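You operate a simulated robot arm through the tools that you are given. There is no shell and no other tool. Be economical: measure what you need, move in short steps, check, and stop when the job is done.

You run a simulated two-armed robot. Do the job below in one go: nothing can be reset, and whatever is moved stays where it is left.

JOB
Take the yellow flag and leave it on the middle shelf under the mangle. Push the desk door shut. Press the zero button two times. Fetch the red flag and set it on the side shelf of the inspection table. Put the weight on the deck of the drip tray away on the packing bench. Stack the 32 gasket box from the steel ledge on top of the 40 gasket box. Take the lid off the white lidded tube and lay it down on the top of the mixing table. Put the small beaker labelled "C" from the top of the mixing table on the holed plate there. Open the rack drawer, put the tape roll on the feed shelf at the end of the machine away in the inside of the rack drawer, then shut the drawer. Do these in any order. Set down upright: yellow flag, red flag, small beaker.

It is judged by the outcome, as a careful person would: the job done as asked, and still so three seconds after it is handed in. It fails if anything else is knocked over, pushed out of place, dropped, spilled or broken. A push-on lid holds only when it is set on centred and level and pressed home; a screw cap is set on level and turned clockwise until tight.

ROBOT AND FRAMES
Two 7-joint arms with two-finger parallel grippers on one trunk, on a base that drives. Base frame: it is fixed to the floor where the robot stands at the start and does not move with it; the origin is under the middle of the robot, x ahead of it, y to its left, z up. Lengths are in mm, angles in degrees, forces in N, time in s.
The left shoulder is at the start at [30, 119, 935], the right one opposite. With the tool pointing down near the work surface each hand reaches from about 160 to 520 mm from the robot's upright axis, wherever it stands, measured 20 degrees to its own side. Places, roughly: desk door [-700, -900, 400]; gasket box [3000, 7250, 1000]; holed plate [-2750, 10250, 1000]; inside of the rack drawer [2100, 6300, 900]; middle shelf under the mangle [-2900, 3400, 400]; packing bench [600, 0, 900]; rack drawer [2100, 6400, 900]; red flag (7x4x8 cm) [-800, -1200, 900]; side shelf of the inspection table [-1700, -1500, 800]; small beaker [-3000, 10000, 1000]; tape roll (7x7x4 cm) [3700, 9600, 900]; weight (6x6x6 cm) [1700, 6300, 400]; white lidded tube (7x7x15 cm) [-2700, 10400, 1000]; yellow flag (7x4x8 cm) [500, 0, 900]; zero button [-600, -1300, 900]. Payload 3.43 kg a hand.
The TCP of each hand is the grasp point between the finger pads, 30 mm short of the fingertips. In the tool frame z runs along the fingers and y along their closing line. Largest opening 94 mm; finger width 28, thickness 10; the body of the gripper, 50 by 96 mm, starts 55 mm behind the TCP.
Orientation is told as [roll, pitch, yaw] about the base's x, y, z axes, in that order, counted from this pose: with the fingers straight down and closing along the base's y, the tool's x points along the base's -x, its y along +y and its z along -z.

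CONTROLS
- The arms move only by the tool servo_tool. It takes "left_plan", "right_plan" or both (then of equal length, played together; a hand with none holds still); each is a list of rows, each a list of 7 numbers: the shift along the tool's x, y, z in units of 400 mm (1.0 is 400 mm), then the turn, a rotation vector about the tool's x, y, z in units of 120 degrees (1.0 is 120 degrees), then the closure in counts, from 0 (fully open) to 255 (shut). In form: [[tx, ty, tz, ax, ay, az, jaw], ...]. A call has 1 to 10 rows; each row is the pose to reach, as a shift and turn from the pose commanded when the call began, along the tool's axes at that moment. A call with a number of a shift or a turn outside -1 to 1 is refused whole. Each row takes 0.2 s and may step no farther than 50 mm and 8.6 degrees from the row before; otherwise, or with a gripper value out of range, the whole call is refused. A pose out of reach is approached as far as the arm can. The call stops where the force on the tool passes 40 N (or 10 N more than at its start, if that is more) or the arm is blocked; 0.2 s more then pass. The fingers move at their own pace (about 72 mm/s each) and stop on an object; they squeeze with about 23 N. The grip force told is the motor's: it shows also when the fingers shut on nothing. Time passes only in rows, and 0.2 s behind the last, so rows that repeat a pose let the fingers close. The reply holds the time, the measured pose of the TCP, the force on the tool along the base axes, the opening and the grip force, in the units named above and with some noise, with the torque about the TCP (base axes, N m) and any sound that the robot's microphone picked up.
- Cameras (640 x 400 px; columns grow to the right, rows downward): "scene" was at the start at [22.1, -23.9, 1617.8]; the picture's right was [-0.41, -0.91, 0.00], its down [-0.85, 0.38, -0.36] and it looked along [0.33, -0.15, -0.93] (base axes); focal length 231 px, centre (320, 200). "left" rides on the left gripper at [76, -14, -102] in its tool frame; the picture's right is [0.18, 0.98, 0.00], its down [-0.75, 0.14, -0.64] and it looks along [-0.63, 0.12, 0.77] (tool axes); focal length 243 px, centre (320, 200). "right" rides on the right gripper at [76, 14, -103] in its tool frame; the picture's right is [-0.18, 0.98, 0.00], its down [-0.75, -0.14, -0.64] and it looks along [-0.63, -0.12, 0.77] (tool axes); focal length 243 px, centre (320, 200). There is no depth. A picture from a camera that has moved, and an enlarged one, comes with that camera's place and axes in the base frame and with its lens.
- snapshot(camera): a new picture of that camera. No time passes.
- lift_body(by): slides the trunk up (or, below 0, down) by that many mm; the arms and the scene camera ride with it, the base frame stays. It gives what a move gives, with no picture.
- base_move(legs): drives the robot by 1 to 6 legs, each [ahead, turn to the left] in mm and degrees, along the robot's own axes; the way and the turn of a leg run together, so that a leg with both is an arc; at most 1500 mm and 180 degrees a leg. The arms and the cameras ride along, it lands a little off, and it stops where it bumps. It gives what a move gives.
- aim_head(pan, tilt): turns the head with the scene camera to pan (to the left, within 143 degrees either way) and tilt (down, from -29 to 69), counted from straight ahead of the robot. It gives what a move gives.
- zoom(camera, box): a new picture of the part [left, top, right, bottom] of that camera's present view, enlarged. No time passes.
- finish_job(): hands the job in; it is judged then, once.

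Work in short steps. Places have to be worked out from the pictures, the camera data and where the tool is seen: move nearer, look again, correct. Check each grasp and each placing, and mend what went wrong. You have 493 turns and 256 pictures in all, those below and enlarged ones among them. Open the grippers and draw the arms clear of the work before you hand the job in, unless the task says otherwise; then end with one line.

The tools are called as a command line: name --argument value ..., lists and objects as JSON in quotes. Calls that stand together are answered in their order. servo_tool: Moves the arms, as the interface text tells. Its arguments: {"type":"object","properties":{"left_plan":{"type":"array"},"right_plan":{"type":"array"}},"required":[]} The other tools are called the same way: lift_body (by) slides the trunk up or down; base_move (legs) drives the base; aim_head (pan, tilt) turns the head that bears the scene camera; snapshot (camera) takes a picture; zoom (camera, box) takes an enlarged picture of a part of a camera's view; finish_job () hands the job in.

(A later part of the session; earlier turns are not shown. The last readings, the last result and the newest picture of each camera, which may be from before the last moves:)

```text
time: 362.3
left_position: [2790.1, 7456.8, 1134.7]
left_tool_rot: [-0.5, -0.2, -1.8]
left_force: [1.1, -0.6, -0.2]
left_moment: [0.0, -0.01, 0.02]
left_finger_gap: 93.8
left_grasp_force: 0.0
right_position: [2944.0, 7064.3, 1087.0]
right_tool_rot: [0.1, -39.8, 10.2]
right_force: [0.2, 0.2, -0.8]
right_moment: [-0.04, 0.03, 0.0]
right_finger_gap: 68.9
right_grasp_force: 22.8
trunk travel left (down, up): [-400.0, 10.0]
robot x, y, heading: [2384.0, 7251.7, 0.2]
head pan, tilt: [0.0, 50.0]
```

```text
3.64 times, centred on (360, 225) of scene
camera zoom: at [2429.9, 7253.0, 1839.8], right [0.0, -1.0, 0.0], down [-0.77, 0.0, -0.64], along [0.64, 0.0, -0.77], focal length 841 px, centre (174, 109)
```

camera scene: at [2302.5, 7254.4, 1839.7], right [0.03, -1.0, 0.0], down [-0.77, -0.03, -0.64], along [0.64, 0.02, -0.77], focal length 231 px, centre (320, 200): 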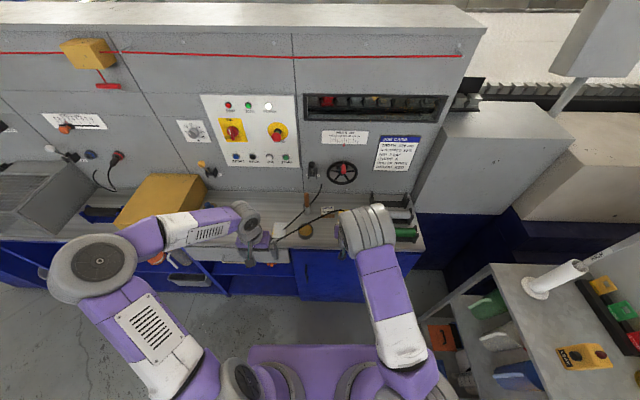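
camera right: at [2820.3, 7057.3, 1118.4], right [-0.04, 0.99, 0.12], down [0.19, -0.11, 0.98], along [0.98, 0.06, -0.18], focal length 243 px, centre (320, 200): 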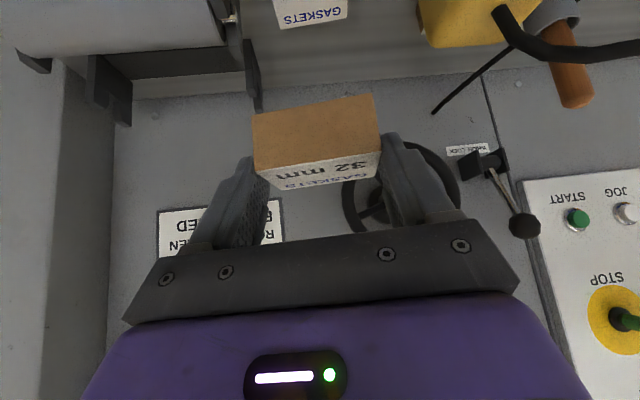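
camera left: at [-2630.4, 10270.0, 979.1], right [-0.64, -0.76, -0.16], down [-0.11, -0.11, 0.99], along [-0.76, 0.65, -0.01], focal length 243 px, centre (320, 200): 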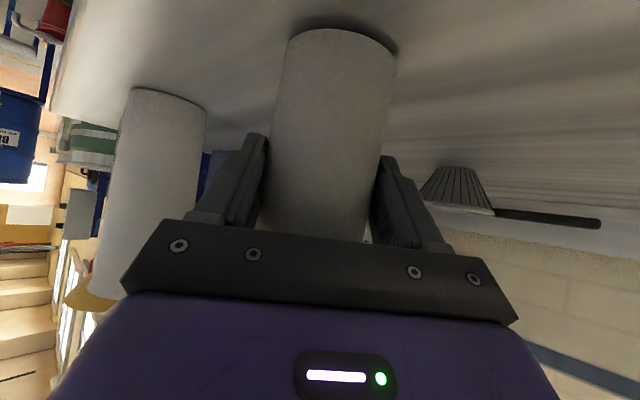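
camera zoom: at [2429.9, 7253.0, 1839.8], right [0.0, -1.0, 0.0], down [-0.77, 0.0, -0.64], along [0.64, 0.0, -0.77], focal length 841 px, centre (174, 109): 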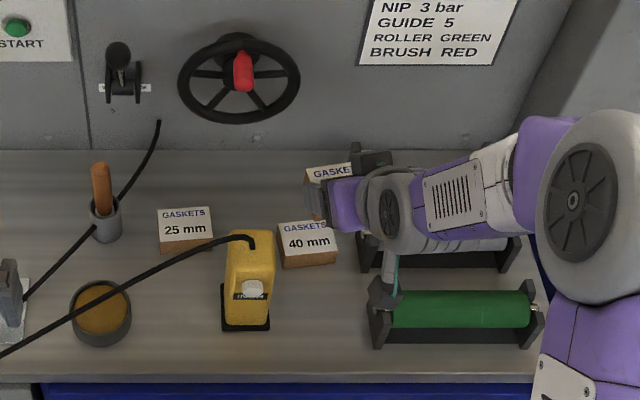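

The 40 box top centre is ≈[2994, 7081, 902], yawed about +9°, matching the tool. Move above it (25 mm gap).

servo_tool --right_plan '[[-0.03, 0.01, 0.05, 0, 0, 0, 255], [0.02, 0.0205, 0.13, 0, 0, 0, 255], [0.07, 0.0205, 0.21, 0, 0, 0, 255], [0.12, 0.0205, 0.297, 0, 0, 0, 255]]'

snapshot --camera "right"

zoom --camera "scene" --box '[310, 190, 410, 270]'

```text
time: 363.3
left_position: [2791.1, 7456.8, 1133.1]
left_tool_rot: [-0.5, -0.1, -1.9]
left_force: [0.5, 0.0, -1.1]
left_moment: [0.0, 0.0, 0.0]
left_finger_gap: 93.9
left_grasp_force: 0.1
right_position: [2981.8, 7080.8, 965.1]
right_tool_rot: [0.1, -39.7, 10.1]
right_force: [1.3, -0.3, -0.2]
right_moment: [0.04, 0.02, -0.02]
right_finger_gap: 69.2
right_grasp_force: 23.2
trunk travel left (down, up): [-400.0, 10.0]
robot x, y, heading: [2382.8, 7253.9, -0.4]
head pan, tilt: [0.0, 50.0]
```

```text
114 pictures are left
camera right: at [2857.6, 7072.9, 995.9], right [-0.04, 0.99, 0.12], down [0.19, -0.11, 0.98], along [0.98, 0.06, -0.18], focal length 243 px, centre (320, 200)
```

right: 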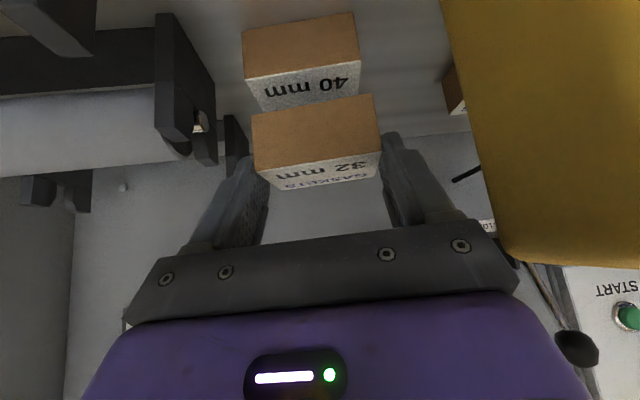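

```text
5.00 times, centred on (360, 230) of scene
camera zoom: at [2431.9, 7252.7, 1839.7], right [0.0, -1.0, 0.0], down [-0.77, 0.0, -0.64], along [0.64, 0.0, -0.77], focal length 1156 px, centre (120, 50)
```

zoom: 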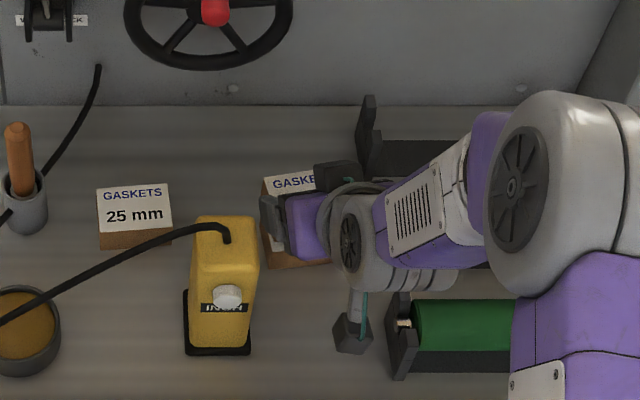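

The held box needs ~5 mm forward and 3 mm right to sit squarely on the 40 box; gap ≈26 mm. Correct and lower 20 mm.

servo_tool --right_plan '[[-0.0096, -0.008, 0.008, 0, 0, 0, 255], [0.0064, -0.008, 0.027, 0, 0, 0, 255], [0.0224, -0.008, 0.0464, 0, 0, 0, 255]]'

snapshot --camera "right"

```text
time: 364.1
left_position: [2791.9, 7457.2, 1134.7]
left_tool_rot: [-0.6, -0.1, -1.8]
left_force: [0.4, 0.3, -0.3]
left_moment: [0.01, -0.01, 0.0]
left_finger_gap: 94.2
left_grasp_force: 0.0
right_position: [2989.2, 7076.7, 945.2]
right_tool_rot: [0.0, -39.8, 10.3]
right_force: [-0.3, -0.6, -0.3]
right_moment: [0.0, -0.03, -0.02]
right_finger_gap: 69.0
right_grasp_force: 22.4
trunk travel left (down, up): [-400.0, 10.0]
robot x, y, heading: [2384.2, 7251.7, 0.1]
head pan, tilt: [0.0, 50.0]
```

```text
112 pictures are left
camera right: at [2863.8, 7069.7, 976.7], right [-0.04, 0.99, 0.12], down [0.19, -0.11, 0.98], along [0.98, 0.06, -0.18], focal length 243 px, centre (320, 200)
```

right: 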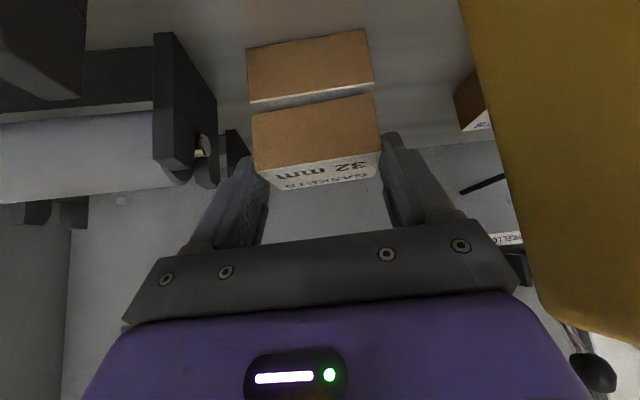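

Nicely aligned; ~6 mm gap remains. Lower in 2 mm steps to contact.

servo_tool --right_plan '[[0.0032, 0, 0.0038, 0, 0, 0, 255], [0.0064, 0, 0.0077, 0, 0, 0, 255], [0.008, 0, 0.0096, 0, 0, 0, 255], [0.0096, 0, 0.0115, 0, 0, 0, 255]]'

zoom --camera "right" --box '[200, 0, 440, 200]'

```text
time: 365.1
left_position: [2788.9, 7455.0, 1134.5]
left_tool_rot: [-0.7, -0.2, -1.8]
left_force: [-0.3, 0.6, -0.3]
left_moment: [-0.03, -0.04, 0.03]
left_finger_gap: 93.9
left_grasp_force: 0.0
right_position: [2989.4, 7076.5, 942.6]
right_tool_rot: [-0.1, -40.2, 10.1]
right_force: [-2.1, -0.6, 16.9]
right_moment: [-0.04, -0.07, 0.01]
right_finger_gap: 69.3
right_grasp_force: 22.9
trunk travel left (down, up): [-400.0, 10.0]
robot x, y, heading: [2379.8, 7252.6, -0.3]
head pan, tilt: [0.0, 50.0]
```

```text
2.00 times, centred on (320, 100) of right
camera zoom: at [2863.6, 7070.2, 972.5], right [-0.04, 0.99, 0.12], down [0.18, -0.11, 0.98], along [0.98, 0.06, -0.18], focal length 485 px, centre (320, 400)
```

zoom: 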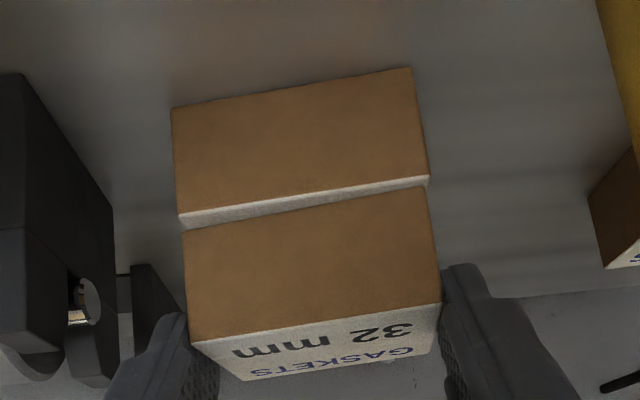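

Resting squarely. Ease 1 mm, open a little and withdraw along the tool axis.

servo_tool --right_plan '[[-0.0016, 0, -0.002, 0, 0, 0, 255], [-0.0016, 0, -0.002, 0, 0, 0, 40], [-0.0016, 0, -0.002, 0, 0, 0, 30], [-0.0016, 0, -0.002, 0, 0, 0, 30], [-0.0016, 0, -0.06, 0, 0, 0, 30], [-0.0016, 0, -0.16, 0, 0, 0, 30], [-0.0016, 0, -0.26, 0, 0, 0, 30], [-0.0016, 0, -0.36, 0, 0, 0, 30], [-0.0016, 0, -0.46, 0, 0, 0, 30]]'

snapshot --camera "right"

```text
time: 367.1
left_position: [2789.2, 7456.9, 1135.6]
left_tool_rot: [-0.5, -0.1, -1.8]
left_force: [-0.6, -0.3, 0.0]
left_moment: [-0.02, -0.01, 0.03]
left_finger_gap: 94.1
left_grasp_force: 0.1
right_position: [2872.8, 7056.9, 1080.1]
right_tool_rot: [0.0, -39.8, 10.2]
right_force: [0.1, 0.8, -1.0]
right_moment: [-0.02, -0.05, 0.0]
right_finger_gap: 83.0
right_grasp_force: 0.1
trunk travel left (down, up): [-400.0, 10.0]
robot x, y, heading: [2381.9, 7252.7, 0.1]
head pan, tilt: [0.0, 50.0]
```

```text
110 pictures are left
camera right: at [2747.7, 7049.1, 1110.4], right [-0.04, 0.99, 0.12], down [0.19, -0.11, 0.98], along [0.98, 0.06, -0.18], focal length 243 px, centre (320, 200)
```

right: 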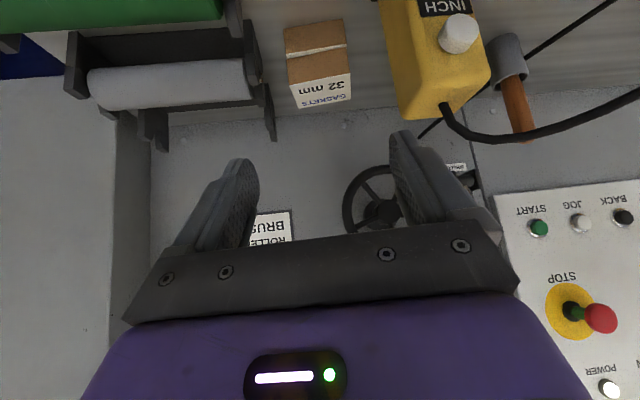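

The 32 box is stacked on the 40 box. Now back off, straighten the right hand, and drive toward the machine's far end for the tape roll.

base_move --legs '[[-400, 0], [0, 90], [1300, 0]]'

servo_tool --right_plan '[[0, 0, 0, 0, 0.0667, 0, 0], [0, 0, 0, 0, 0.1333, 0, 0], [0, 0, 0, 0, 0.2, 0, 0], [0, 0, 0, 0, 0.2667, 0, 0], [0, 0, 0, 0, 0.3333, 0, 0]]'

aim_head --pan -50 --tilt 25

snapshot --camera "scene"

```text
time: 379.4
left_position: [1832.0, 8949.9, 1134.4]
left_tool_rot: [-0.5, 0.0, 86.3]
left_force: [-0.4, -0.3, -0.1]
left_moment: [-0.02, 0.02, 0.0]
left_finger_gap: 93.9
left_grasp_force: 0.2
right_position: [2235.6, 9020.9, 1078.7]
right_tool_rot: [0.1, -39.8, 98.5]
right_force: [0.8, 0.7, -0.4]
right_moment: [-0.04, 0.0, 0.01]
right_finger_gap: 82.6
right_grasp_force: 0.1
trunk travel left (down, up): [-400.0, 10.0]
robot x, y, heading: [2025.4, 8535.7, 88.1]
head pan, tilt: [0.0, 50.0]
```

```text
time: 380.6
left_position: [1833.3, 8949.5, 1133.7]
left_tool_rot: [-0.5, -0.1, 86.4]
left_force: [0.4, -0.4, 0.4]
left_moment: [0.01, -0.04, 0.02]
left_finger_gap: 94.1
left_grasp_force: 0.2
right_position: [2236.2, 9021.8, 1079.5]
right_tool_rot: [0.0, 0.3, 98.3]
right_force: [0.2, -1.3, -0.7]
right_moment: [0.0, 0.01, -0.02]
right_finger_gap: 94.2
right_grasp_force: 0.1
trunk travel left (down, up): [-400.0, 10.0]
robot x, y, heading: [2024.3, 8534.9, 88.4]
head pan, tilt: [0.0, 50.0]
```

```text
time: 381.8
left_position: [1834.0, 8949.3, 1134.6]
left_tool_rot: [-0.4, -0.2, 86.4]
left_force: [-0.5, 1.1, -0.9]
left_moment: [-0.03, 0.02, 0.03]
left_finger_gap: 93.9
left_grasp_force: 0.0
right_position: [2236.1, 9019.9, 1079.2]
right_tool_rot: [0.1, 0.1, 98.4]
right_force: [0.3, -0.8, 0.0]
right_moment: [0.01, -0.06, 0.01]
right_finger_gap: 93.7
right_grasp_force: 0.1
trunk travel left (down, up): [-400.0, 10.0]
robot x, y, heading: [2022.2, 8534.2, 88.3]
head pan, tilt: [-50.0, 25.0]
```

```text
109 pictures are left
camera scene: at [2095.1, 8560.8, 1877.2], right [0.62, -0.79, 0.0], down [-0.33, -0.26, -0.91], along [0.71, 0.56, -0.42], focal length 231 px, centre (320, 200)
```

scene: 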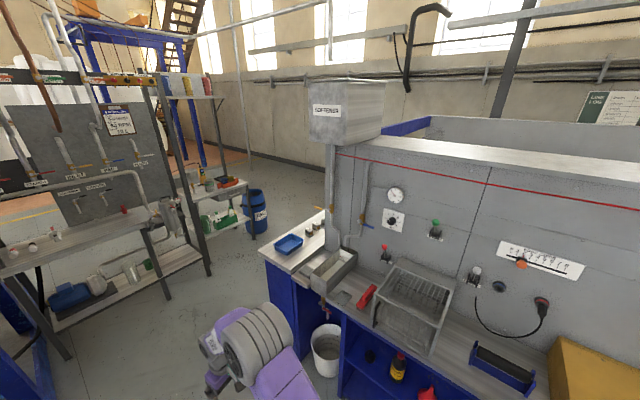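

Zoom on the feed shelf at the machine end.

zoom --camera "scene" --box '[240, 190, 360, 290]'

```text
4.00 times, centred on (300, 240) of scene
camera zoom: at [2095.1, 8560.8, 1877.2], right [0.62, -0.79, 0.0], down [-0.33, -0.26, -0.91], along [0.71, 0.56, -0.42], focal length 925 px, centre (400, 40)
```

zoom: 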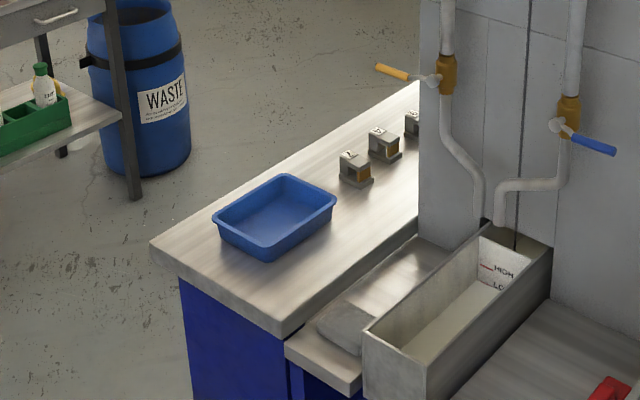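

The tape must be further back along the feed shelf, reachable from its north side (corridor y 9690–10790). Drive around there.

base_move --legs '[[1510, 0], [0, -89], [600, 0]]'

aim_head --pan -20 --tilt 25

snapshot --camera "scene"

```text
refused: 1510 is not a number from -1500 to 1500
```

```text
time: 382.7
left_position: [1832.1, 8949.0, 1134.3]
left_tool_rot: [-0.5, -0.3, 86.4]
left_force: [0.7, 0.3, -0.5]
left_moment: [-0.04, 0.0, -0.01]
left_finger_gap: 94.2
left_grasp_force: 0.1
right_position: [2235.9, 9019.4, 1079.2]
right_tool_rot: [0.1, 0.1, 98.3]
right_force: [0.2, -0.2, -0.8]
right_moment: [-0.01, -0.01, 0.0]
right_finger_gap: 93.9
right_grasp_force: 0.1
trunk travel left (down, up): [-400.0, 10.0]
robot x, y, heading: [2023.9, 8535.1, 88.1]
head pan, tilt: [-20.0, 25.0]
```

```text
107 pictures are left
camera scene: at [2057.0, 8589.3, 1877.2], right [0.93, -0.37, 0.0], down [-0.16, -0.39, -0.91], along [0.34, 0.84, -0.42], focal length 231 px, centre (320, 200)
```

scene: 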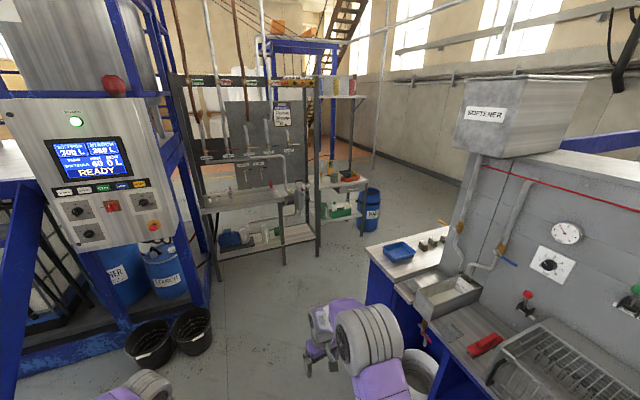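

Correct the leg length; aim slightly east to clear the tubs.

base_move --legs '[[0, -5], [1495, 0], [0, -83.1], [700, 0]]'

aim_head --pan -25 --tilt 30

snapshot --camera "scene"

```text
time: 397.6
left_position: [3334.0, 10189.4, 1133.7]
left_tool_rot: [-0.5, -0.1, -4.1]
left_force: [0.3, -0.4, 0.1]
left_moment: [0.01, 0.01, -0.03]
left_finger_gap: 94.1
left_grasp_force: 0.1
right_position: [3400.8, 9787.8, 1079.7]
right_tool_rot: [0.1, 0.2, 7.9]
right_force: [0.1, -0.2, -1.0]
right_moment: [0.02, -0.01, -0.01]
right_finger_gap: 94.0
right_grasp_force: 0.0
trunk travel left (down, up): [-400.0, 10.0]
robot x, y, heading: [2915.9, 10002.9, -2.3]
head pan, tilt: [-20.0, 25.0]
```

```text
time: 398.3
left_position: [3335.0, 10189.0, 1134.3]
left_tool_rot: [-0.5, -0.2, -4.1]
left_force: [1.0, -1.1, 0.6]
left_moment: [-0.01, 0.01, -0.02]
left_finger_gap: 94.0
left_grasp_force: 0.1
right_position: [3401.0, 9786.3, 1079.7]
right_tool_rot: [0.0, 0.1, 7.9]
right_force: [-0.9, -0.1, 0.0]
right_moment: [-0.01, -0.01, 0.03]
right_finger_gap: 93.8
right_grasp_force: 0.1
trunk travel left (down, up): [-400.0, 10.0]
robot x, y, heading: [2920.5, 10006.5, -2.4]
head pan, tilt: [-25.0, 30.0]
```

```text
106 pictures are left
camera scene: at [2969.8, 9962.8, 1869.3], right [-0.46, -0.89, 0.0], down [-0.44, 0.23, -0.87], along [0.77, -0.4, -0.5], focal length 231 px, centre (320, 200)
```

scene: 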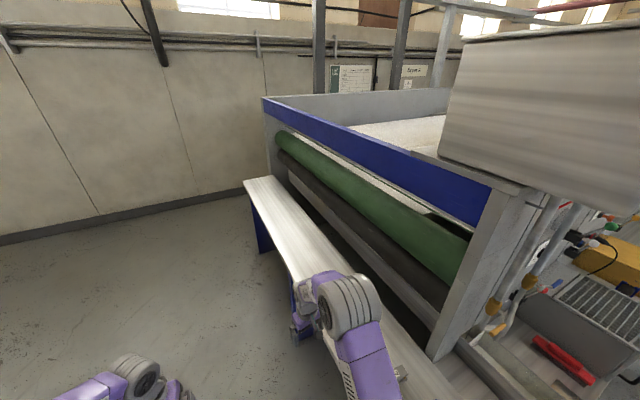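

The shelf runs along +x; the tape spot is hidden behind my right hand. Drive 700 mm further and turn to face the shelf.

base_move --legs '[[0, 5], [690, 0], [0, -92.5]]'

aim_head --pan 0 --tilt 50

snapshot --camera "scene"

snapshot --camera "right"

```text
time: 406.5
left_position: [3806.1, 9632.7, 1134.4]
left_tool_rot: [-0.6, -0.2, -91.3]
left_force: [-0.6, -0.3, -0.2]
left_moment: [0.0, -0.03, 0.0]
left_finger_gap: 93.9
left_grasp_force: 0.2
right_position: [3405.7, 9545.5, 1079.0]
right_tool_rot: [0.1, 0.1, -79.2]
right_force: [0.1, 0.2, -0.1]
right_moment: [-0.05, 0.03, -0.04]
right_finger_gap: 94.1
right_grasp_force: 0.0
trunk travel left (down, up): [-400.0, 10.0]
robot x, y, heading: [3603.0, 10040.2, -89.5]
head pan, tilt: [-25.0, 30.0]
```

```text
time: 407.4
left_position: [3806.1, 9632.1, 1134.6]
left_tool_rot: [-0.4, -0.2, -91.2]
left_force: [0.2, -0.1, -0.4]
left_moment: [0.02, 0.0, 0.01]
left_finger_gap: 94.0
left_grasp_force: 0.0
right_position: [3408.1, 9546.6, 1079.1]
right_tool_rot: [0.2, 0.2, -79.2]
right_force: [-0.6, 0.6, -0.2]
right_moment: [-0.01, 0.03, -0.01]
right_finger_gap: 94.0
right_grasp_force: 0.0
trunk travel left (down, up): [-400.0, 10.0]
robot x, y, heading: [3597.5, 10042.3, -89.2]
head pan, tilt: [0.0, 50.0]
```

```text
105 pictures are left
camera scene: at [3600.9, 9991.4, 1839.8], right [-1.0, -0.01, 0.0], down [-0.01, 0.77, -0.64], along [0.01, -0.64, -0.77], focal length 231 px, centre (320, 200)
```

scene: 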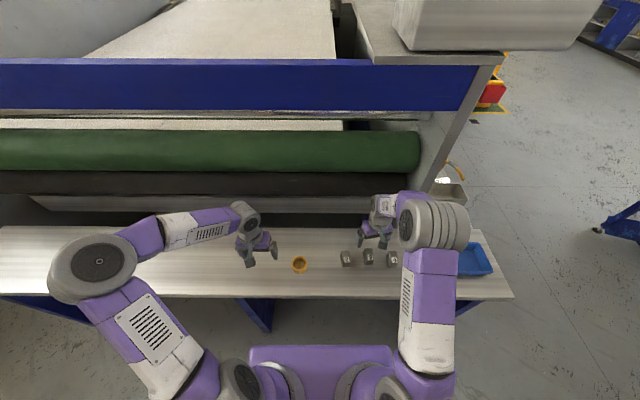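

```text
104 pictures are left
camera right: at [3406.2, 9624.5, 1182.7], right [1.0, 0.0, 0.0], down [0.0, -0.77, 0.64], along [0.0, -0.64, -0.77], focal length 243 px, centre (320, 200)
```

right: 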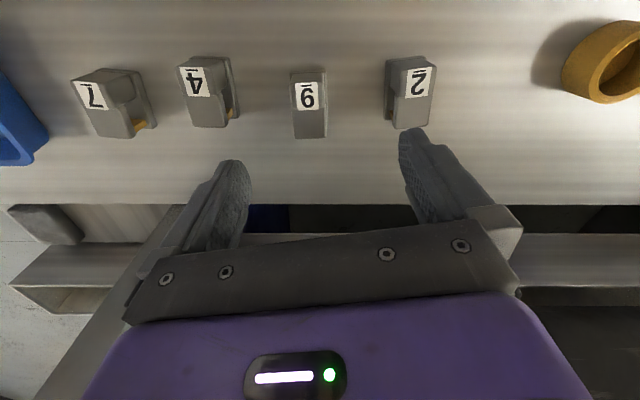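

The tape roll (yellow ring) lies at about [3688, 9580]. Use the left hand; check its camera.

servo_tool --left_plan '[[0, -0.1, 0, 0, 0, 0, 0], [0, -0.2, 0, 0, 0, 0, 0], [-0.05, -0.28, 0, 0, 0, 0, 0]]'

snapshot --camera "left"

```text
time: 408.2
left_position: [3691.9, 9615.8, 1133.6]
left_tool_rot: [-0.5, -0.1, -91.2]
left_force: [-0.4, 0.0, -1.0]
left_moment: [0.01, 0.01, -0.03]
left_finger_gap: 94.1
left_grasp_force: 0.1
right_position: [3406.0, 9545.7, 1079.0]
right_tool_rot: [0.1, 0.2, -79.2]
right_force: [-0.1, 0.1, 0.6]
right_moment: [0.01, -0.01, -0.01]
right_finger_gap: 94.1
right_grasp_force: 0.1
trunk travel left (down, up): [-400.0, 10.0]
robot x, y, heading: [3596.7, 10038.7, -89.5]
head pan, tilt: [0.0, 50.0]
```

```text
103 pictures are left
camera left: at [3679.0, 9691.2, 1236.2], right [0.99, 0.16, -0.01], down [0.13, -0.76, 0.64], along [0.1, -0.63, -0.77], focal length 243 px, centre (320, 200)
```

left: 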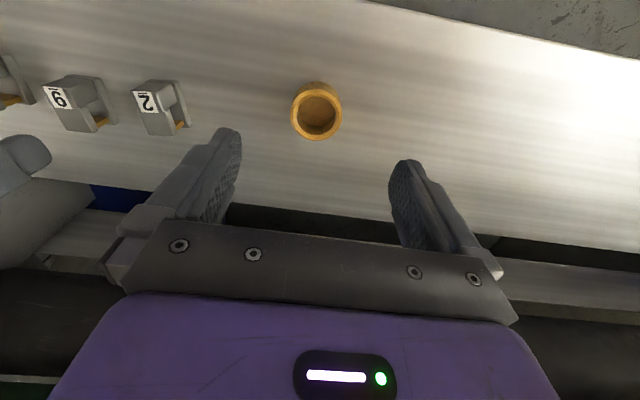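

Tape ring top ≈[3692, 9575, 909], diameter 70 mm. Move above it.

servo_tool --left_plan '[[-0.05, 0, 0.05, 0, 0, 0, 0], [-0.1, 0, 0.15, 0, 0, 0, 0], [-0.1025, 0, 0.26, 0, 0, 0, 0], [-0.1025, 0, 0.37, 0, 0, 0, 0], [-0.1025, 0, 0.44, 0, 0, 0, 0]]'

snapshot --camera "left"

```text
time: 409.4
left_position: [3690.9, 9574.8, 956.1]
left_tool_rot: [-0.5, -0.2, -91.1]
left_force: [-0.3, 0.2, 0.3]
left_moment: [0.01, -0.01, 0.02]
left_finger_gap: 93.9
left_grasp_force: 0.1
right_position: [3406.4, 9546.5, 1078.3]
right_tool_rot: [0.1, 0.3, -79.3]
right_force: [0.2, 0.3, 0.9]
right_moment: [0.0, -0.01, -0.01]
right_finger_gap: 94.0
right_grasp_force: 0.0
trunk travel left (down, up): [-400.0, 10.0]
robot x, y, heading: [3599.7, 10038.8, -89.6]
head pan, tilt: [0.0, 50.0]
```

```text
102 pictures are left
camera left: at [3678.2, 9650.0, 1059.9], right [0.99, 0.16, -0.01], down [0.13, -0.75, 0.64], along [0.1, -0.64, -0.77], focal length 243 px, centre (320, 200)
```

left: 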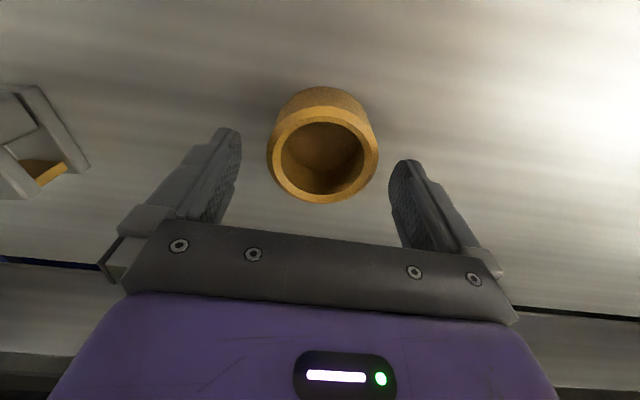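

Centred. Descend 50 mm (6 mm forward) and close.

servo_tool --left_plan '[[-0.012, 0, 0.06, 0, 0, 0, 0], [-0.015, 0, 0.122, 0, 0, 0, 0], [-0.015, 0, 0.122, 0, 0, 0, 255], [-0.015, 0, 0.122, 0, 0, 0, 255], [-0.015, 0, 0.122, 0, 0, 0, 255]]'

servo_tool --left_plan '[[0, 0, -0.1, 0, 0, 0, 255], [0, 0, -0.2, 0, 0, 0, 255], [0, 0, -0.3, 0, 0, 0, 255], [0, 0, -0.4, 0, 0, 0, 255], [0, 0, -0.5, 0, 0, 0, 255]]'

snapshot --camera "left"

```text
time: 409.9
left_position: [3689.9, 9571.0, 929.8]
left_tool_rot: [-0.3, 0.1, -91.1]
left_force: [-1.3, 5.2, 10.2]
left_moment: [0.04, -0.48, 0.18]
left_finger_gap: 93.1
left_grasp_force: 0.1
right_position: [3406.1, 9546.7, 1079.7]
right_tool_rot: [0.1, 0.2, -79.3]
right_force: [0.4, 0.2, -0.6]
right_moment: [0.04, -0.02, 0.02]
right_finger_gap: 94.1
right_grasp_force: 0.0
trunk travel left (down, up): [-400.0, 10.0]
robot x, y, heading: [3598.6, 10040.9, -89.3]
head pan, tilt: [0.0, 50.0]
stopped in row 2 (left hand): the force on the tool passed its limit at 70 N (the readings are from after the stop); the commanded pose is now the measured one
```

```text
time: 411.1
left_position: [3690.9, 9569.4, 1128.1]
left_tool_rot: [-0.3, -0.1, -91.3]
left_force: [-0.9, -0.3, -0.2]
left_moment: [0.0, -0.02, 0.0]
left_finger_gap: 60.7
left_grasp_force: 23.4
right_position: [3406.0, 9547.3, 1079.8]
right_tool_rot: [0.1, 0.2, -79.1]
right_force: [0.0, 0.3, 0.1]
right_moment: [0.0, 0.02, 0.02]
right_finger_gap: 94.0
right_grasp_force: 0.0
trunk travel left (down, up): [-400.0, 10.0]
robot x, y, heading: [3599.3, 10037.8, -89.5]
head pan, tilt: [0.0, 50.0]
```

```text
101 pictures are left
camera left: at [3678.3, 9645.4, 1229.9], right [0.99, 0.16, 0.0], down [0.13, -0.76, 0.64], along [0.1, -0.63, -0.77], focal length 243 px, centre (320, 200)
```

left: 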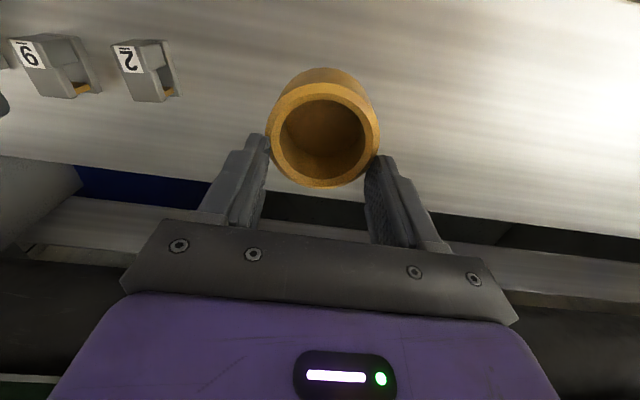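

The tips touched the shelf early (shelf z≈899), and the ring was caught only by its top edge as the hand rose. Lower it back carefully, and regrasp properly.

servo_tool --left_plan '[[0, 0, 0.1, 0, 0, 0, 255], [0, 0, 0.2, 0, 0, 0, 255], [0, 0, 0.3, 0, 0, 0, 255], [0, 0, 0.35, 0, 0, 0, 255]]'

zoom --camera "scene" --box '[260, 220, 350, 290]'

```text
time: 412.1
left_position: [3690.2, 9568.5, 988.9]
left_tool_rot: [-0.3, -0.1, -91.2]
left_force: [0.4, -0.3, -0.8]
left_moment: [-0.01, 0.0, -0.01]
left_finger_gap: 60.3
left_grasp_force: 23.1
right_position: [3407.1, 9545.6, 1078.3]
right_tool_rot: [0.1, 0.2, -79.2]
right_force: [-0.6, -0.4, 0.6]
right_moment: [-0.01, 0.02, -0.04]
right_finger_gap: 94.0
right_grasp_force: 0.0
trunk travel left (down, up): [-400.0, 10.0]
robot x, y, heading: [3599.1, 10039.9, -89.5]
head pan, tilt: [0.0, 50.0]
```

```text
5.71 times, centred on (305, 255) of scene
camera zoom: at [3601.0, 9991.1, 1839.7], right [-1.0, -0.01, 0.0], down [-0.01, 0.77, -0.64], along [0.01, -0.64, -0.77], focal length 1322 px, centre (406, -114)
```

zoom: 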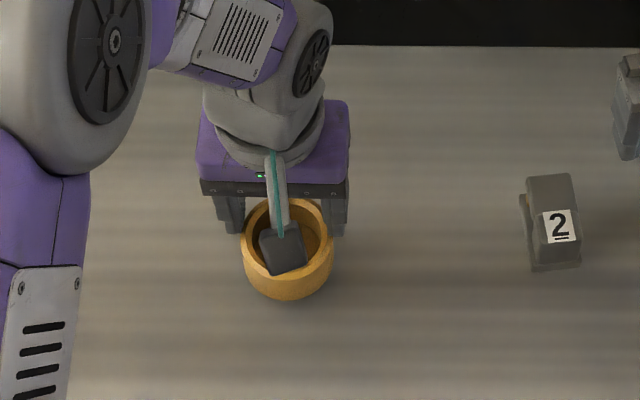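

Lower in small steps until the ring touches.

servo_tool --left_plan '[[0, 0, 0.0125, 0, 0, 0, 255], [0, 0, 0.025, 0, 0, 0, 255], [0, 0, 0.0325, 0, 0, 0, 255], [0, 0, 0.04, 0, 0, 0, 255], [0, 0, 0.0475, 0, 0, 0, 255], [0, 0, 0.055, 0, 0, 0, 255]]'

```text
time: 413.5
left_position: [3689.3, 9569.1, 967.8]
left_tool_rot: [-0.3, 0.0, -91.2]
left_force: [-0.2, 0.4, -0.8]
left_moment: [-0.01, -0.03, -0.01]
left_finger_gap: 60.5
left_grasp_force: 22.6
right_position: [3405.7, 9545.8, 1077.9]
right_tool_rot: [0.0, 0.2, -79.2]
right_force: [-0.7, 1.1, -0.8]
right_moment: [0.03, -0.02, 0.01]
right_finger_gap: 93.9
right_grasp_force: 0.1
trunk travel left (down, up): [-400.0, 10.0]
robot x, y, heading: [3598.7, 10038.6, -89.4]
head pan, tilt: [0.0, 50.0]
```

Continue down.

servo_tool --left_plan '[[0, 0, 0.0075, 0, 0, 0, 255], [0, 0, 0.015, 0, 0, 0, 255], [0, 0, 0.0225, 0, 0, 0, 255], [0, 0, 0.03, 0, 0, 0, 255]]'

snapshot --camera "left"

```text
time: 414.5
left_position: [3688.7, 9568.1, 957.1]
left_tool_rot: [-0.2, -0.2, -91.2]
left_force: [0.5, -2.3, 18.8]
left_moment: [0.01, -0.1, 0.16]
left_finger_gap: 58.9
left_grasp_force: 22.6
right_position: [3407.1, 9546.9, 1079.7]
right_tool_rot: [0.2, 0.2, -79.2]
right_force: [0.6, 0.4, -0.3]
right_moment: [0.02, 0.06, 0.02]
right_finger_gap: 93.8
right_grasp_force: 0.0
trunk travel left (down, up): [-400.0, 10.0]
robot x, y, heading: [3599.9, 10039.5, -89.2]
head pan, tilt: [0.0, 50.0]
```

```text
99 pictures are left
camera left: at [3676.9, 9645.3, 1059.2], right [0.99, 0.16, -0.01], down [0.13, -0.75, 0.64], along [0.1, -0.64, -0.77], focal length 243 px, centre (320, 200)
```

left: 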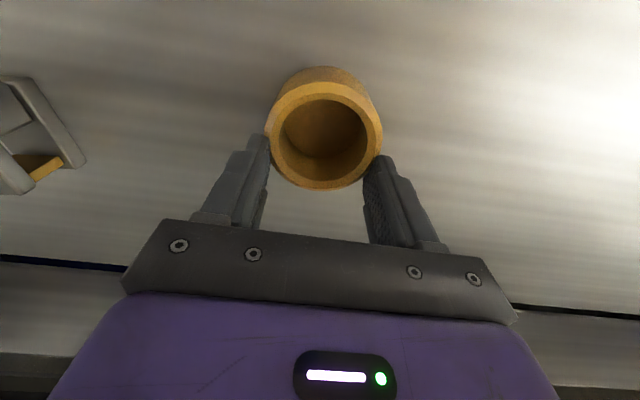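

Ring is on the shelf. Open, move 18 mm back to its centre, lower to 5 mm above the shelf and close.

servo_tool --left_plan '[[0, 0, -0.005, 0, 0, 0, 60], [0, 0, -0.01, 0, 0, 0, 0], [0, 0, -0.01, 0, 0, 0, 0], [0.022, 0, -0.01, 0, 0, 0, 0], [0.045, 0, -0.01, 0, 0, 0, 0]]'

snapshot --camera "left"

```text
time: 415.7
left_position: [3688.7, 9587.4, 960.5]
left_tool_rot: [-0.2, 0.0, -91.1]
left_force: [-0.2, -1.3, -0.6]
left_moment: [-0.01, 0.0, -0.01]
left_finger_gap: 93.9
left_grasp_force: 0.0
right_position: [3406.6, 9546.1, 1079.3]
right_tool_rot: [0.2, 0.2, -79.3]
right_force: [-0.8, 0.0, -1.0]
right_moment: [0.02, -0.02, -0.01]
right_finger_gap: 94.1
right_grasp_force: 0.1
trunk travel left (down, up): [-400.0, 10.0]
robot x, y, heading: [3598.6, 10039.0, -89.5]
head pan, tilt: [0.0, 50.0]
```

```text
98 pictures are left
camera left: at [3677.4, 9663.8, 1062.7], right [0.99, 0.16, -0.01], down [0.13, -0.76, 0.64], along [0.1, -0.63, -0.77], focal length 243 px, centre (320, 200)
```

left: 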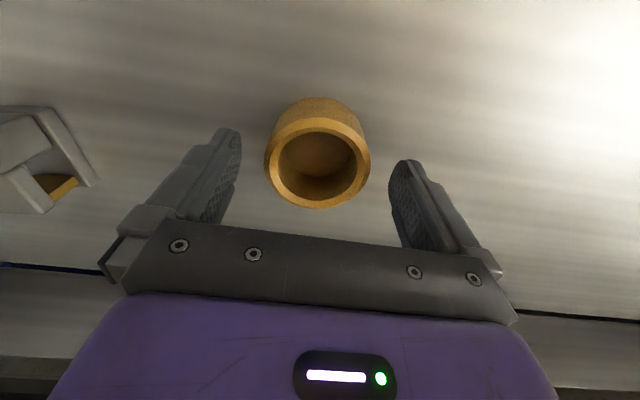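

Now centred. Lower 26 mm and close fully before lifting.

servo_tool --left_plan '[[0.007, 0, 0.035, 0, 0, 0, 0], [0.007, 0, 0.065, 0, 0, 0, 0], [0.007, 0, 0.065, 0, 0, 0, 120], [0.007, 0, 0.065, 0, 0, 0, 255], [0.007, 0, 0.065, 0, 0, 0, 255]]'

snapshot --camera "left"

```text
time: 416.9
left_position: [3690.7, 9591.2, 932.8]
left_tool_rot: [-0.3, 0.0, -91.0]
left_force: [0.3, -0.1, -0.5]
left_moment: [-0.04, 0.01, 0.01]
left_finger_gap: 64.4
left_grasp_force: 22.8
right_position: [3407.7, 9545.4, 1078.7]
right_tool_rot: [0.1, 0.2, -79.2]
right_force: [0.5, 0.5, -0.4]
right_moment: [0.01, -0.03, 0.02]
right_finger_gap: 94.2
right_grasp_force: 0.0
trunk travel left (down, up): [-400.0, 10.0]
robot x, y, heading: [3597.4, 10036.8, -89.4]
head pan, tilt: [0.0, 50.0]
```

```text
97 pictures are left
camera left: at [3678.1, 9666.7, 1034.8], right [0.99, 0.16, 0.0], down [0.13, -0.76, 0.64], along [0.1, -0.63, -0.77], focal length 243 px, centre (320, 200)
```

left: 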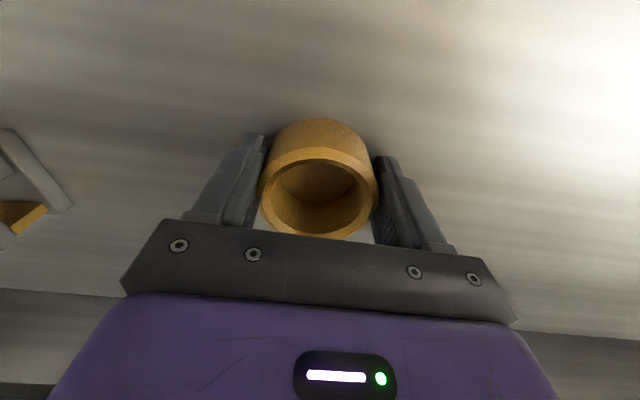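

Good grip at 64 mm. Lift it.

servo_tool --left_plan '[[0, 0, -0.1, 0, 0, 0, 255], [0, 0, -0.2, 0, 0, 0, 255], [0, 0, -0.3, 0, 0, 0, 255], [0, 0, -0.4, 0, 0, 0, 255]]'

snapshot --camera "left"

```text
time: 417.9
left_position: [3690.0, 9591.7, 1094.3]
left_tool_rot: [-0.3, 0.1, -91.2]
left_force: [-0.3, -0.4, -0.7]
left_moment: [0.03, 0.04, -0.02]
left_finger_gap: 64.5
left_grasp_force: 23.3
right_position: [3406.5, 9546.9, 1079.2]
right_tool_rot: [0.1, 0.2, -79.1]
right_force: [0.1, 0.0, -0.5]
right_moment: [0.02, -0.01, -0.02]
right_finger_gap: 94.1
right_grasp_force: 0.1
trunk travel left (down, up): [-400.0, 10.0]
robot x, y, heading: [3598.3, 10036.4, -89.3]
head pan, tilt: [0.0, 50.0]
```

```text
96 pictures are left
camera left: at [3679.0, 9667.0, 1195.1], right [0.99, 0.16, 0.0], down [0.13, -0.76, 0.64], along [0.1, -0.63, -0.77], focal length 243 px, centre (320, 200)
```

left: 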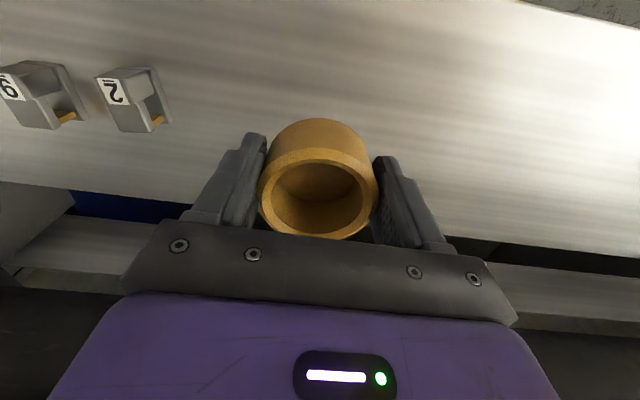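

Tape roll held. Drive back around to the rack, facing −y.

base_move --legs '[[-130, 0], [0, -90.5], [1430, 0], [0, 90], [1500, 0], [1000, 0]]'

aim_head --pan 0 --tilt 35

snapshot --camera "scene"

```text
time: 429.8
left_position: [1721.1, 10098.6, 1093.0]
left_tool_rot: [-0.2, 0.0, 177.7]
left_force: [0.0, -0.2, -1.4]
left_moment: [-0.04, 0.0, -0.01]
left_finger_gap: 64.4
left_grasp_force: 22.9
right_position: [1686.3, 10387.8, 1079.1]
right_tool_rot: [0.0, 0.9, -170.3]
right_force: [13.4, 0.8, 6.5]
right_moment: [-0.31, 1.56, 0.39]
right_finger_gap: 94.1
right_grasp_force: 0.0
trunk travel left (down, up): [-400.0, 10.0]
robot x, y, heading: [2168.1, 10178.6, 179.4]
head pan, tilt: [0.0, 50.0]
stopped in leg 3: the robot was blocked; the commanded pose is now the measured one
```

```text
time: 430.6
left_position: [1720.6, 10098.8, 1092.4]
left_tool_rot: [-0.1, -0.1, 177.7]
left_force: [0.4, -0.4, -0.9]
left_moment: [-0.02, 0.0, 0.0]
left_finger_gap: 64.9
left_grasp_force: 22.7
right_position: [1687.2, 10387.5, 1078.5]
right_tool_rot: [0.0, 0.8, -170.3]
right_force: [18.3, 7.0, 4.6]
right_moment: [-0.9, 1.98, 0.41]
right_finger_gap: 94.0
right_grasp_force: 0.0
trunk travel left (down, up): [-400.0, 10.0]
robot x, y, heading: [2170.0, 10179.3, 179.3]
head pan, tilt: [0.0, 35.0]
```

```text
95 pictures are left
camera scene: at [2117.3, 10181.9, 1861.6], right [0.01, 1.0, 0.0], down [0.57, -0.01, -0.82], along [-0.82, 0.01, -0.57], focal length 231 px, centre (320, 200)
```

scene: 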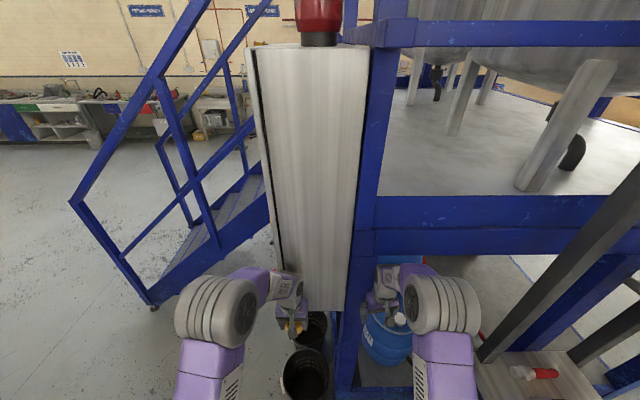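

The right hand touched the fixed blue frame. Back off at once and turn earlier.

base_move --legs '[[-150, 0]]'

zoom --camera "scene" --box '[240, 240, 480, 400]'

```text
time: 432.0
left_position: [1866.6, 10096.2, 1091.0]
left_tool_rot: [-0.3, 0.1, 177.8]
left_force: [-0.6, -0.2, -0.6]
left_moment: [-0.03, 0.01, 0.05]
left_finger_gap: 64.7
left_grasp_force: 22.9
right_position: [1830.5, 10382.8, 1078.3]
right_tool_rot: [0.0, 0.9, -170.2]
right_force: [0.5, -1.0, 1.0]
right_moment: [0.04, -0.02, -0.03]
right_finger_gap: 94.0
right_grasp_force: 0.2
trunk travel left (down, up): [-400.0, 10.0]
robot x, y, heading: [2322.0, 10182.1, 179.5]
head pan, tilt: [0.0, 35.0]
```

```text
2.50 times, centred on (360, 320) of scene
camera zoom: at [2260.2, 10179.2, 1861.4], right [0.01, 1.0, 0.0], down [0.57, 0.0, -0.82], along [-0.82, 0.01, -0.57], focal length 578 px, centre (220, -100)
```

zoom: 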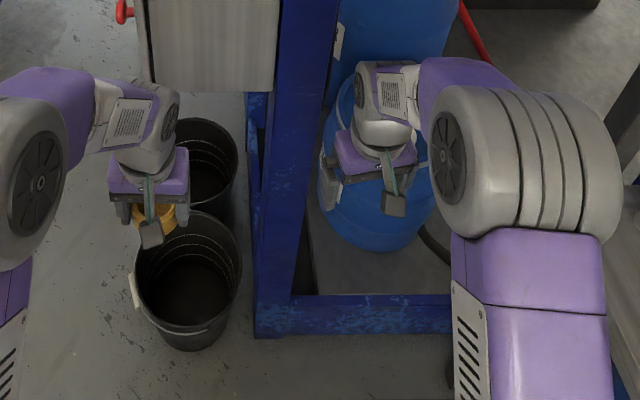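

Contact released without visible effect. Turn south now and drive to the rack.

base_move --legs '[[0, 86.5], [1500, 0], [1150, 0], [0, 3.5]]'

aim_head --pan 0 --tilt 40

snapshot --camera "scene"

```text
time: 448.9
left_position: [2292.2, 7102.2, 1091.2]
left_tool_rot: [-0.3, -0.1, -91.2]
left_force: [0.1, -0.5, -0.3]
left_moment: [0.02, -0.01, 0.02]
left_finger_gap: 64.5
left_grasp_force: 23.2
right_position: [2005.3, 7063.4, 1078.4]
right_tool_rot: [0.0, 0.8, -79.2]
right_force: [0.1, -0.9, -0.7]
right_moment: [0.03, 0.0, 0.01]
right_finger_gap: 94.0
right_grasp_force: 0.0
trunk travel left (down, up): [-400.0, 10.0]
robot x, y, heading: [2202.5, 7552.8, -89.6]
head pan, tilt: [0.0, 35.0]
```

```text
time: 449.6
left_position: [2294.1, 7102.5, 1092.9]
left_tool_rot: [-0.2, 0.0, -91.1]
left_force: [-0.3, 0.4, -0.4]
left_moment: [-0.02, -0.01, 0.0]
left_finger_gap: 64.7
left_grasp_force: 22.8
right_position: [2006.6, 7060.6, 1078.6]
right_tool_rot: [0.0, 0.9, -79.3]
right_force: [0.4, -1.0, 0.2]
right_moment: [-0.01, -0.01, -0.04]
right_finger_gap: 94.1
right_grasp_force: 0.1
trunk travel left (down, up): [-400.0, 10.0]
robot x, y, heading: [2199.1, 7553.0, -89.5]
head pan, tilt: [0.0, 40.0]
```

```text
93 pictures are left
camera scene: at [2204.2, 7495.0, 1853.9], right [-1.0, -0.01, 0.0], down [-0.01, 0.64, -0.77], along [0.01, -0.77, -0.64], focal length 231 px, centre (320, 200)
```

scene: 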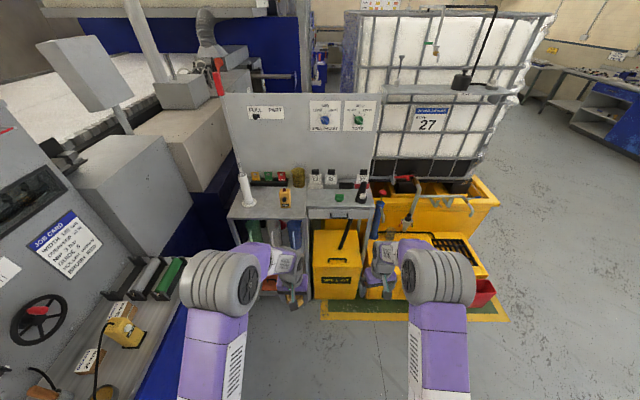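

Zoom on the rack and drip tray.

zoom --camera "scene" --box '[220, 150, 400, 300]'

zoom --camera "scene" --box '[340, 170, 520, 320]'

```text
2.67 times, centred on (310, 225) of scene
camera zoom: at [2204.2, 7495.0, 1853.9], right [-1.0, -0.01, 0.0], down [-0.01, 0.64, -0.77], along [0.01, -0.77, -0.64], focal length 617 px, centre (347, 133)
```

zoom: 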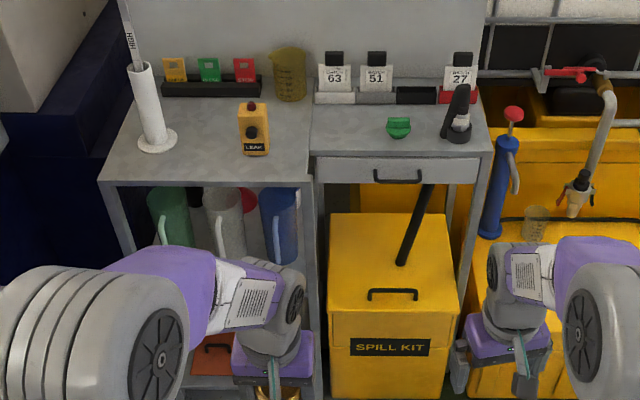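

```text
2.67 times, centred on (430, 245) of scene
camera zoom: at [2204.2, 7495.0, 1853.9], right [-1.0, -0.01, 0.0], down [-0.01, 0.64, -0.77], along [0.01, -0.77, -0.64], focal length 617 px, centre (27, 80)
```

zoom: 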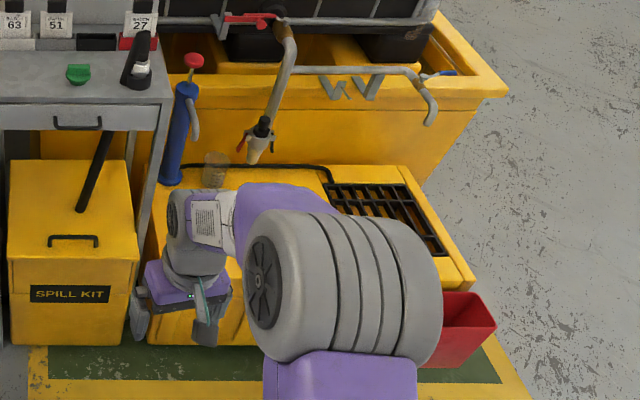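

The drawer handle is at about [2095, 6465, 868]. Drive to about [2240, 6965] in front of it.

base_move --legs '[[0, 3.3], [585, 0], [0, -3.5]]'

aim_head --pan -15 --tilt 60

snapshot --camera "scene"

snapshot --camera "right"

```text
time: 453.7
left_position: [2339.6, 6525.9, 1093.0]
left_tool_rot: [-0.3, 0.0, -90.8]
left_force: [-0.5, 0.0, -0.5]
left_moment: [0.0, -0.02, 0.0]
left_finger_gap: 64.6
left_grasp_force: 23.0
right_position: [2051.6, 6484.0, 1079.4]
right_tool_rot: [0.0, 0.8, -78.9]
right_force: [0.1, 0.3, 0.1]
right_moment: [-0.02, 0.01, 0.0]
right_finger_gap: 94.0
right_grasp_force: 0.0
trunk travel left (down, up): [-400.0, 10.0]
robot x, y, heading: [2243.7, 6976.0, -89.1]
head pan, tilt: [0.0, 40.0]
```

```text
time: 454.6
left_position: [2338.0, 6526.4, 1092.7]
left_tool_rot: [-0.3, 0.2, -90.9]
left_force: [-0.4, 0.9, -1.0]
left_moment: [0.0, 0.03, -0.03]
left_finger_gap: 64.2
left_grasp_force: 22.7
right_position: [2052.5, 6484.2, 1076.7]
right_tool_rot: [0.0, 1.0, -78.9]
right_force: [0.7, -0.7, 1.0]
right_moment: [-0.01, -0.05, 0.05]
right_finger_gap: 94.2
right_grasp_force: 0.0
trunk travel left (down, up): [-400.0, 10.0]
robot x, y, heading: [2242.7, 6979.0, -89.0]
head pan, tilt: [-15.0, 60.0]
```

```text
90 pictures are left
camera scene: at [2229.0, 6939.5, 1827.2], right [-0.97, 0.24, 0.0], down [0.21, 0.84, -0.5], along [-0.12, -0.49, -0.87], focal length 231 px, centre (320, 200)
```

scene: 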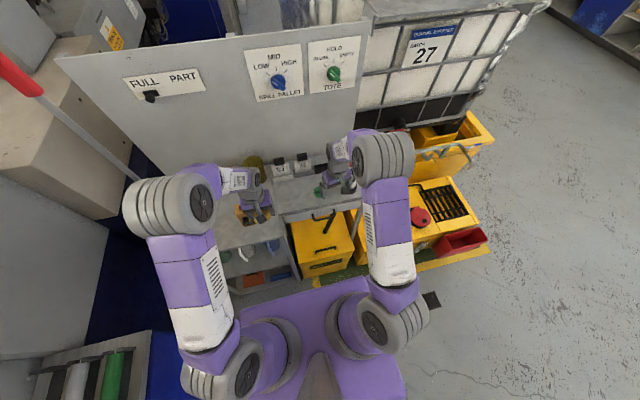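

```text
89 pictures are left
camera right: at [2051.4, 6561.6, 1182.0], right [1.0, 0.01, 0.0], down [0.01, -0.78, 0.63], along [0.0, -0.63, -0.78], focal length 243 px, centre (320, 200)
```

right: 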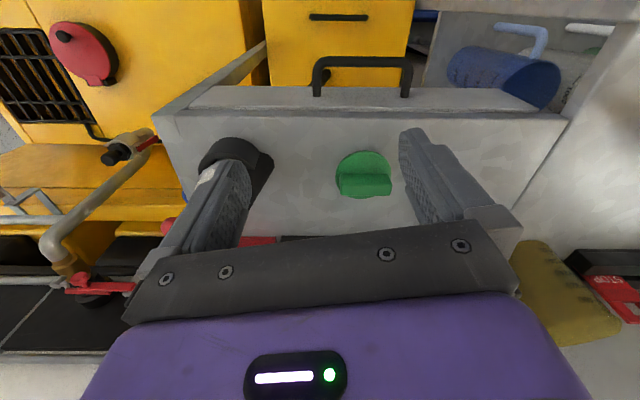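

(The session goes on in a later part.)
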